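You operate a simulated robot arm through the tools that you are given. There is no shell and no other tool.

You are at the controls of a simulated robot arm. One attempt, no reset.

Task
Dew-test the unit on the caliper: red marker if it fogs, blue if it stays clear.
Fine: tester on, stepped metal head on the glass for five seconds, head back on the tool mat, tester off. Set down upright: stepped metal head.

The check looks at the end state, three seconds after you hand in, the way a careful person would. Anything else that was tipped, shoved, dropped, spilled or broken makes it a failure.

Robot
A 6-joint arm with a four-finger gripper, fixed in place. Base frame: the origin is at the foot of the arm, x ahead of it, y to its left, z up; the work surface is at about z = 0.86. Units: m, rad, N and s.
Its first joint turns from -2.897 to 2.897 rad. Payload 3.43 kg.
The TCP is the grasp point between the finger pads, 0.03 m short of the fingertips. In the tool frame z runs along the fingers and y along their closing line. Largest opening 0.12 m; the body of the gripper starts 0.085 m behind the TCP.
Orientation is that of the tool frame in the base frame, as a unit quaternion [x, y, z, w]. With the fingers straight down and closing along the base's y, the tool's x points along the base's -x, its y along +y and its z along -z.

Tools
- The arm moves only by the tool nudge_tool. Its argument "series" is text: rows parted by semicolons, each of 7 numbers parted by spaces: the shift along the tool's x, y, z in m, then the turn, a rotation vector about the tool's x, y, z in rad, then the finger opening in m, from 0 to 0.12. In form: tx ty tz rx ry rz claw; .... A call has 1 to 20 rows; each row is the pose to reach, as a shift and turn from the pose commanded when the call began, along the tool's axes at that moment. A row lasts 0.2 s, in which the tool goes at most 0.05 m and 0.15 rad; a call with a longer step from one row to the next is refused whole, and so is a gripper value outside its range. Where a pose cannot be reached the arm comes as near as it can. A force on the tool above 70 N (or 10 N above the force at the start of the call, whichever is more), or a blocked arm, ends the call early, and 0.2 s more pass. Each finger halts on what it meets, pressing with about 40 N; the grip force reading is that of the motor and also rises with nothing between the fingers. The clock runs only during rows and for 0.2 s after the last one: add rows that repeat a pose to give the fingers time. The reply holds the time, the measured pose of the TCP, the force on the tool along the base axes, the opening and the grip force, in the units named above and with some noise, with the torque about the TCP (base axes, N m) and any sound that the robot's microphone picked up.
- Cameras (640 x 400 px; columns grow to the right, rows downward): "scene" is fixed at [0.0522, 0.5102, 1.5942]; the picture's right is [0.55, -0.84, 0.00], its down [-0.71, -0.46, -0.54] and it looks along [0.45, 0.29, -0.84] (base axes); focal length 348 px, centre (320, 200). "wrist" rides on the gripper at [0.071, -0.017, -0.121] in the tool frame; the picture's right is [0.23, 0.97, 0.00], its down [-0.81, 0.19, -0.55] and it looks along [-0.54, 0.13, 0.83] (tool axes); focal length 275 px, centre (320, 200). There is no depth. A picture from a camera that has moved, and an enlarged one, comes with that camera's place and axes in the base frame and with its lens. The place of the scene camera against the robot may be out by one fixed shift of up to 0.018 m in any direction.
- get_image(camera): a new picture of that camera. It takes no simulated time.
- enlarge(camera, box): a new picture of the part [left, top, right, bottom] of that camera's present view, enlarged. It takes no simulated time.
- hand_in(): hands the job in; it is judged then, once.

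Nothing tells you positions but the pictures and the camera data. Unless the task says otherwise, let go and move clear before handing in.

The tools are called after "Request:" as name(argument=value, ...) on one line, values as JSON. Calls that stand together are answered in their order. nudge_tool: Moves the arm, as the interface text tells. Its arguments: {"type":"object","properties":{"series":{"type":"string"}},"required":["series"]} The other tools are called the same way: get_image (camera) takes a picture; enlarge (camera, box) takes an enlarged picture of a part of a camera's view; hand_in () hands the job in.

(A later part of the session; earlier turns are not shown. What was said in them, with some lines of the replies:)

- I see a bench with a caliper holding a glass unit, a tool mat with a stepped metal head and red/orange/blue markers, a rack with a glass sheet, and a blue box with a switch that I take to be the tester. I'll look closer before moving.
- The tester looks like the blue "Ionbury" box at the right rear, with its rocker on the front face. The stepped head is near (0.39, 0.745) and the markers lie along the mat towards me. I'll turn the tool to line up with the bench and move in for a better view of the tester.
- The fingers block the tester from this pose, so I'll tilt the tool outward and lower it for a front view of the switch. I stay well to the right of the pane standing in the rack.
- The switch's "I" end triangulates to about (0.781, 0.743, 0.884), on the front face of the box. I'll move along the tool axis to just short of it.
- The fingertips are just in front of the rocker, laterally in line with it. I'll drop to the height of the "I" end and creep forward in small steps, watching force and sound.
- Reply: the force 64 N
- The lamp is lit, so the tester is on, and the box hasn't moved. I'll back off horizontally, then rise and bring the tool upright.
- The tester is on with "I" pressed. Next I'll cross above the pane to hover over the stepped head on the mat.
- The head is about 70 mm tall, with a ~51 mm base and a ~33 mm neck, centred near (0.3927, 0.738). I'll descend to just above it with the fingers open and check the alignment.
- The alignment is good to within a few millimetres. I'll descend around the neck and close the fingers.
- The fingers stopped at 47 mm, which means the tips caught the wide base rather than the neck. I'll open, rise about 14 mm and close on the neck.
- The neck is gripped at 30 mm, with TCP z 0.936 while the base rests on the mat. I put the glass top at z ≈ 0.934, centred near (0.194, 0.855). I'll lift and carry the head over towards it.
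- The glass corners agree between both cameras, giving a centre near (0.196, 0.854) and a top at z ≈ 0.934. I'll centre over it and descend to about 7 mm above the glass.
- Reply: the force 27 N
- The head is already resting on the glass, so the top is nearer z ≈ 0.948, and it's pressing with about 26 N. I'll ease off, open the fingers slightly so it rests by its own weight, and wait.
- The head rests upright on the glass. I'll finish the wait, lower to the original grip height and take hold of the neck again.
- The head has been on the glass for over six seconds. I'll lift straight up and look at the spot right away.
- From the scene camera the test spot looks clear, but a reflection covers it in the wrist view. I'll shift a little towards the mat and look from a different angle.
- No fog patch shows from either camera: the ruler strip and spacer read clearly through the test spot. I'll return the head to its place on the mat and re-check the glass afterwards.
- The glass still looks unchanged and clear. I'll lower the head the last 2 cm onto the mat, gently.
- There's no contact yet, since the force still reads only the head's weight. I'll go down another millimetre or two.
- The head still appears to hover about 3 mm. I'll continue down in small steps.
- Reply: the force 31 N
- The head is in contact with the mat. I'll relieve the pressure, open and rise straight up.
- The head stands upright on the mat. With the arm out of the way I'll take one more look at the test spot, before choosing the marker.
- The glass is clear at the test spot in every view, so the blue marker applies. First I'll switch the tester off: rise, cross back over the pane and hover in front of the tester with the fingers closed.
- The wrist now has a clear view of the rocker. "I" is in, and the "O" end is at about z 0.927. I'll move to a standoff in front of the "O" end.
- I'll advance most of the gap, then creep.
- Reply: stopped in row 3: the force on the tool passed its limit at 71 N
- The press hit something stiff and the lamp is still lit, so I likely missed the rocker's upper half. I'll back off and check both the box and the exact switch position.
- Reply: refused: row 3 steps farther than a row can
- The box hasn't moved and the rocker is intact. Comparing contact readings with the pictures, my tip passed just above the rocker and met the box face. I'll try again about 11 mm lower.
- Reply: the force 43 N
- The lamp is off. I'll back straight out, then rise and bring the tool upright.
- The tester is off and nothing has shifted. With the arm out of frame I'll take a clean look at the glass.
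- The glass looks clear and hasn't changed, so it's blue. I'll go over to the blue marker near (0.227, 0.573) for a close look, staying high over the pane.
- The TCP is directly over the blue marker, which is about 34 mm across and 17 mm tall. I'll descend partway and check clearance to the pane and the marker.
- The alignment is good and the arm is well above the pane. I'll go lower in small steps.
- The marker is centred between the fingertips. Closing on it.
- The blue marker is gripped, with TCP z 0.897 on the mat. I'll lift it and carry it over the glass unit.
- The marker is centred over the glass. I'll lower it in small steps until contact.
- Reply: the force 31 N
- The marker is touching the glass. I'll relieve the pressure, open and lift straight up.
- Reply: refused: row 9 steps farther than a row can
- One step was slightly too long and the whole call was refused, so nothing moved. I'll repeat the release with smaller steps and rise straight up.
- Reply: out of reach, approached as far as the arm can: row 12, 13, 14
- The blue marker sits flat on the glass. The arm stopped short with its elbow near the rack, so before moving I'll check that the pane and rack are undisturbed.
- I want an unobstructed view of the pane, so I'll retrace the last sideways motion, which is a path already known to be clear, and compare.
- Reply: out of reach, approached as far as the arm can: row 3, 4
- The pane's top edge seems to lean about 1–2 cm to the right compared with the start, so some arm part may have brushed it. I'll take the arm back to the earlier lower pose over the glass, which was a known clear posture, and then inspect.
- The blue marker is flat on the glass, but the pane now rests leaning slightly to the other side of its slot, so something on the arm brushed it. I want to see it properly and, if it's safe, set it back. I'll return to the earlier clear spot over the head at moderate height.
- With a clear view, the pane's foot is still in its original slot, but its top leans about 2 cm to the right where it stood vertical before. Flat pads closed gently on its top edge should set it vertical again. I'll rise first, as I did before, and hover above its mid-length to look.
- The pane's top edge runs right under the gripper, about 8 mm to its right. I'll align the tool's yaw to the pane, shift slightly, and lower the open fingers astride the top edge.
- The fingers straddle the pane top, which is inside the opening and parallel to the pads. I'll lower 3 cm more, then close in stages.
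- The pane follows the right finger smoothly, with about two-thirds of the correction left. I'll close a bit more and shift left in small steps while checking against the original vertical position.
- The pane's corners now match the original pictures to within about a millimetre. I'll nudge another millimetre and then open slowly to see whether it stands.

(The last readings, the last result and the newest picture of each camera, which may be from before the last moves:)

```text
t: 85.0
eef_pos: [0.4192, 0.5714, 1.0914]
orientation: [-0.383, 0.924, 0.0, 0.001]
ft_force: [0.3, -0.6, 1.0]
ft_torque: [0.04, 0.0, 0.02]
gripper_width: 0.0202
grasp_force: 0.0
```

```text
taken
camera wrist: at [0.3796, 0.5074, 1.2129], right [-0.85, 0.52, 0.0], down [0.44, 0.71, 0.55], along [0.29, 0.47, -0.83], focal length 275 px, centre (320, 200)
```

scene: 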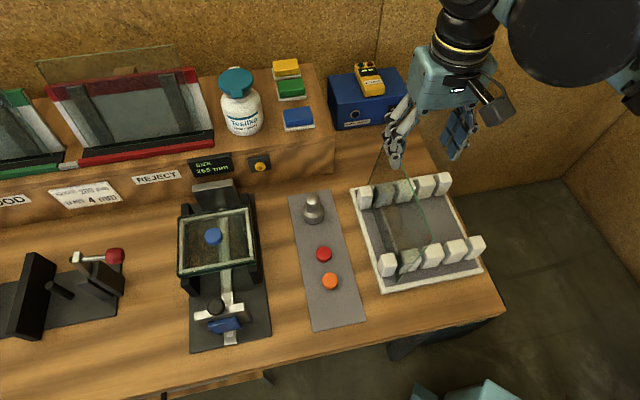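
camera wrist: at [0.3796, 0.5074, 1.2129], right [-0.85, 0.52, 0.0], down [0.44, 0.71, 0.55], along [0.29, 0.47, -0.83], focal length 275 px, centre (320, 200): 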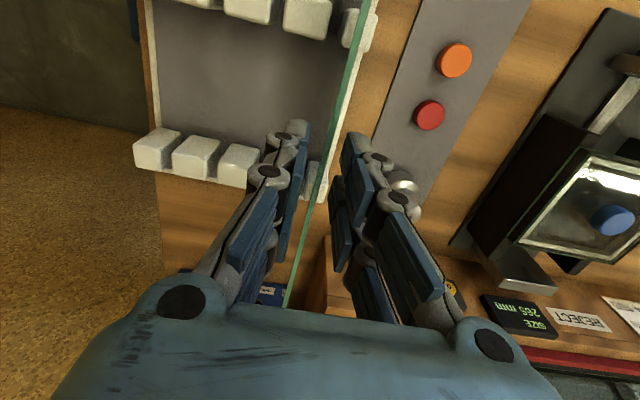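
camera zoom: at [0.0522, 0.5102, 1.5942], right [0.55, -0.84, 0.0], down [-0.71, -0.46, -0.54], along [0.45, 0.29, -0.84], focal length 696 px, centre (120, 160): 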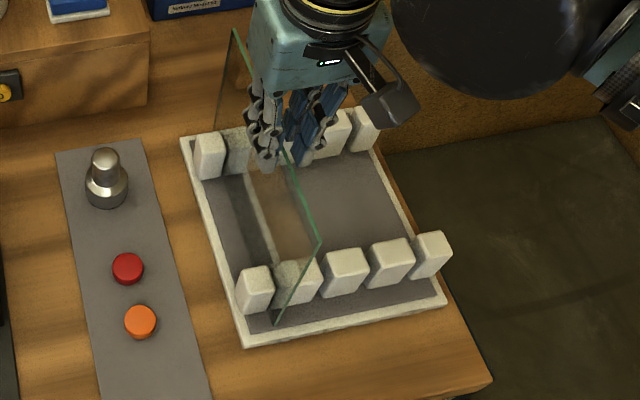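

Request:
nudge_tool(series="0 0 0 0 0 0 0.02; 0 0 0 0 0 0 0.02; 0 0 0 0 0 0 0.02; 0 0 0 0 0 0 0.02; 0 0 0 0 0 0 0.02")

Request:
enlarge(camera="scene", box=[270, 170, 400, 340])

Request:
enlarge(camera="wrist", box=[260, 100, 400, 320])

```text
t: 86.2
eef_pos: [0.4177, 0.5711, 1.0929]
orientation: [-0.383, 0.924, 0.0, 0.001]
ft_force: [-0.5, 0.1, 0.5]
ft_torque: [0.01, 0.0, -0.04]
gripper_width: 0.02
grasp_force: 0.1
```

```text
2.35 times, centred on (335, 255) of scene
camera zoom: at [0.0522, 0.5102, 1.5942], right [0.55, -0.84, 0.0], down [-0.71, -0.46, -0.54], along [0.45, 0.29, -0.84], focal length 819 px, centre (285, 71)
```

zoom: 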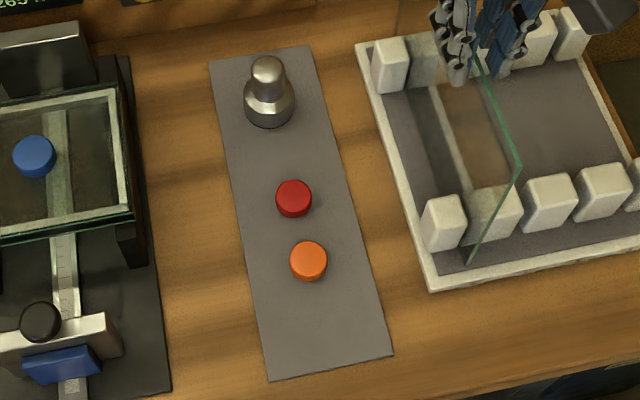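

```text
1.82 times, centred on (330, 210) of wrist
camera zoom: at [0.3796, 0.5074, 1.2129], right [-0.85, 0.52, 0.0], down [0.44, 0.71, 0.55], along [0.29, 0.47, -0.83], focal length 500 px, centre (302, 182)
```

zoom: 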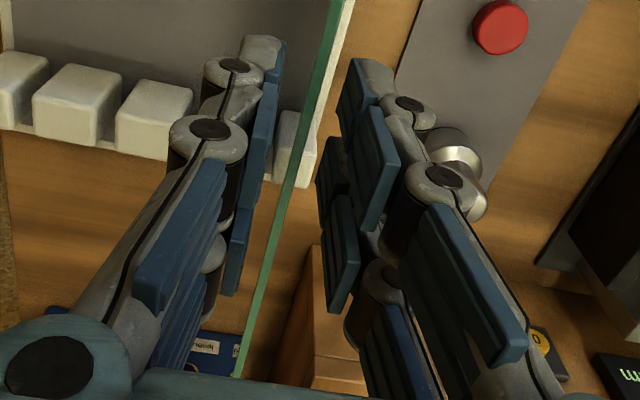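

The pane stands on its own with clearance on both sides and matches its original position within a few millimetres. I'll open wider and rise straight up.

Request:
nudge_tool(series="0 0 0 0 0 0 0.03; 0 0 0 0 0 0 0.045; 0 0 0 0 0 0 0.055; 0 0 0 0 0 0 0.055; 0 0 -0.02 0 0 0 0.055; 0 0 -0.05 0 0 0 0.055; 0 0 -0.08 0 0 0 0.055; 0 0 -0.11 0 0 0 0.055; 0 0 -0.14 0 0 0 0.055; 0 0 -0.14 0 0 0 0.055")

Request:
get_image(camera="scene")

Request:
enlarge(camera="scene", box=[270, 170, 400, 340])

Request:
enlarge(camera="scene", box=[340, 120, 500, 320])

Request:
get_image(camera="wrist")

```text
t: 88.5
eef_pos: [0.4165, 0.5713, 1.2359]
orientation: [-0.384, 0.923, 0.0, 0.001]
ft_force: [-0.5, -0.1, -0.1]
ft_torque: [0.02, 0.02, -0.01]
gripper_width: 0.0552
grasp_force: 0.1
```

```text
taken
```

scene: 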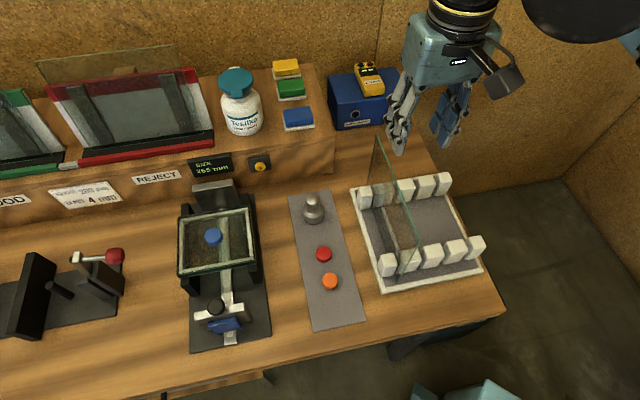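

```text
2.35 times, centred on (335, 255) of scene
camera zoom: at [0.0522, 0.5102, 1.5942], right [0.55, -0.84, 0.0], down [-0.71, -0.46, -0.54], along [0.45, 0.29, -0.84], focal length 819 px, centre (285, 71)
```

zoom: 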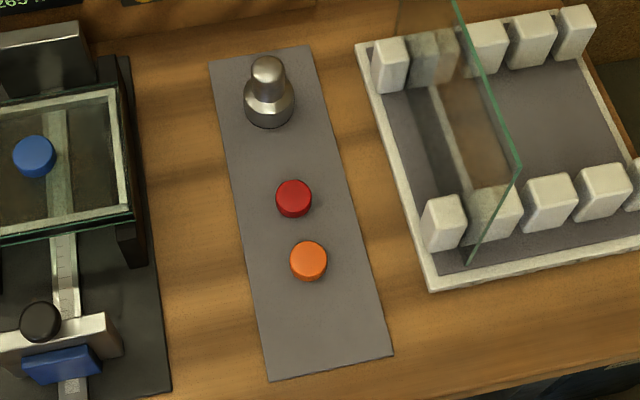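

```text
2.00 times, centred on (420, 220) of scene
camera zoom: at [0.0522, 0.5102, 1.5942], right [0.55, -0.84, 0.0], down [-0.71, -0.46, -0.54], along [0.45, 0.29, -0.84], focal length 696 px, centre (120, 160)
```

zoom: 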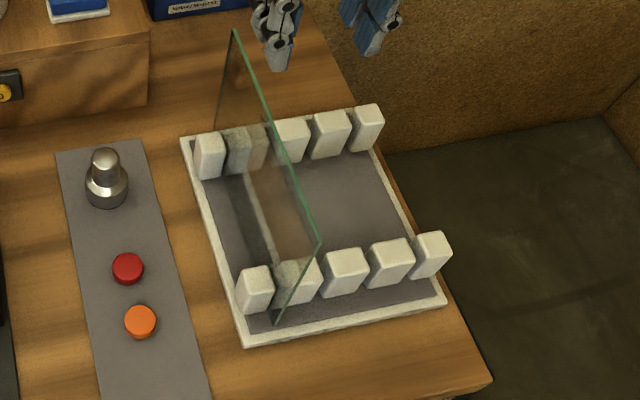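

```text
taken
camera wrist: at [0.3778, 0.508, 1.3562], right [-0.85, 0.52, 0.0], down [0.44, 0.71, 0.55], along [0.29, 0.47, -0.83], focal length 275 px, centre (320, 200)
```

wrist: 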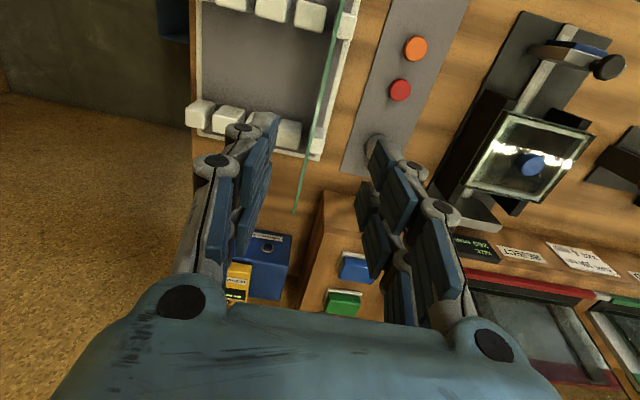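

The pane stands upright where it was, the head is upright on its mat, and the blue marker is on the glass. I'll do a last check of the tester and the unit.

Request:
enlarge(camera="scene", box=[260, 40, 420, 140])

Request:
enlarge(camera="scene", box=[160, 170, 290, 360])

Request:
enlarge(camera="scene", box=[0, 30, 260, 200])

Request:
enlarge(camera="wrist", box=[200, 200, 320, 310])

```text
4.00 times, centred on (340, 90) of scene
camera zoom: at [0.0522, 0.5102, 1.5942], right [0.55, -0.84, 0.0], down [-0.71, -0.46, -0.54], along [0.45, 0.29, -0.84], focal length 1393 px, centre (240, 640)
```

zoom: 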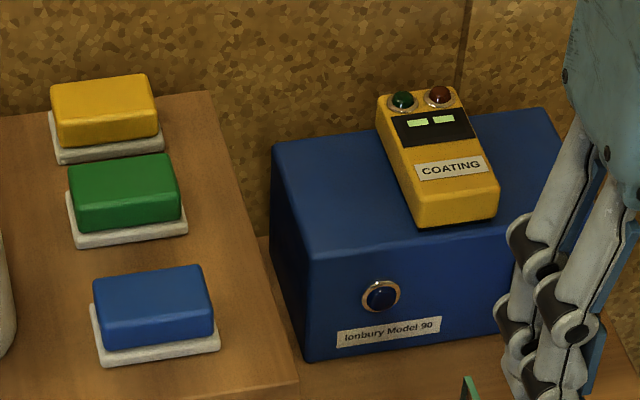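

```text
2.11 times, centred on (225, 265) of scene
camera zoom: at [0.0522, 0.5102, 1.5942], right [0.55, -0.84, 0.0], down [-0.71, -0.46, -0.54], along [0.45, 0.29, -0.84], focal length 733 px, centre (520, 63)
```

zoom: 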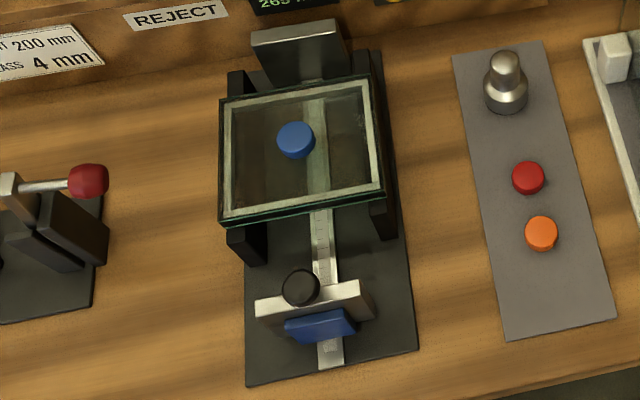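

```text
2.35 times, centred on (130, 115) of scene
camera zoom: at [0.0522, 0.5102, 1.5942], right [0.55, -0.84, 0.0], down [-0.71, -0.46, -0.54], along [0.45, 0.29, -0.84], focal length 819 px, centre (767, 400)
```

zoom: 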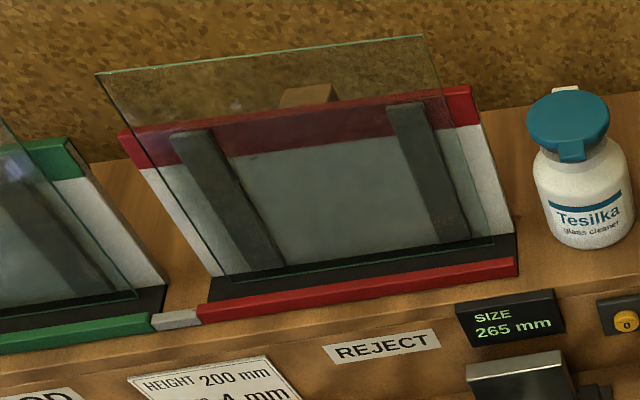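

```text
3.64 times, centred on (260, 255) of wrist
camera zoom: at [0.3778, 0.508, 1.3562], right [-0.85, 0.52, 0.0], down [0.44, 0.71, 0.55], along [0.29, 0.47, -0.83], focal length 1001 px, centre (538, 0)
```

zoom: 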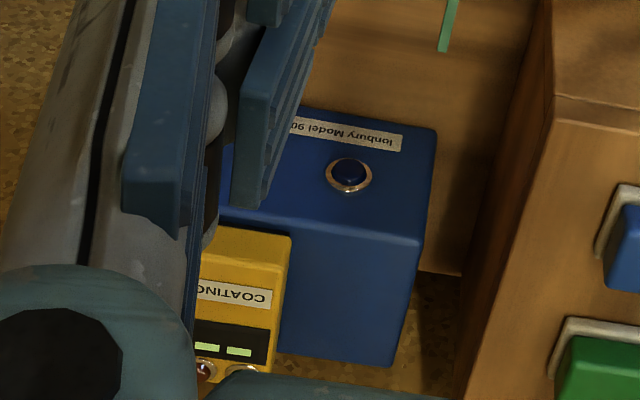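

The tester is off, the head is upright on the mat, the blue marker is flat on the clear unit, and the arm is clear. Everything else looks in place, with the pane within a few millimetres of where it started, so I'm handing in.

Request:
hand_in()

```text
The job is handed in.
```

I ran the dew test and the unit stayed clear, so the blue marker is on its glass. One thing went wrong: the arm knocked the spare glass pane in the rack, and I had to set it upright again. I've handed the job in but haven't seen a result.

- **Test:** With the tester on, the stepped metal head sat on the glass for over six seconds. I saw no fog patch right after lifting it or later. In some wrist views a reflection crossed the spot, so the call rests mainly on the scene camera.
- **Marker:** It lies flat at about the middle of the glass, over the test spot.
- **Head:** It is back on the tool mat, standing upright within a few millimetres of where it was.
- **Tester:** It is off and its lamp is out. My first try at the off switch hit the box face at about 70 N, but the box did not move in the pictures.
- **Rack pane:** Part of the arm brushed it late in the job and its top leaned about 2 cm to one side. I pushed it back with the fingers. It now stands on its own in the same slot, with its top about 3–6 mm from where it started.

Nothing else looked moved in the final pictures.
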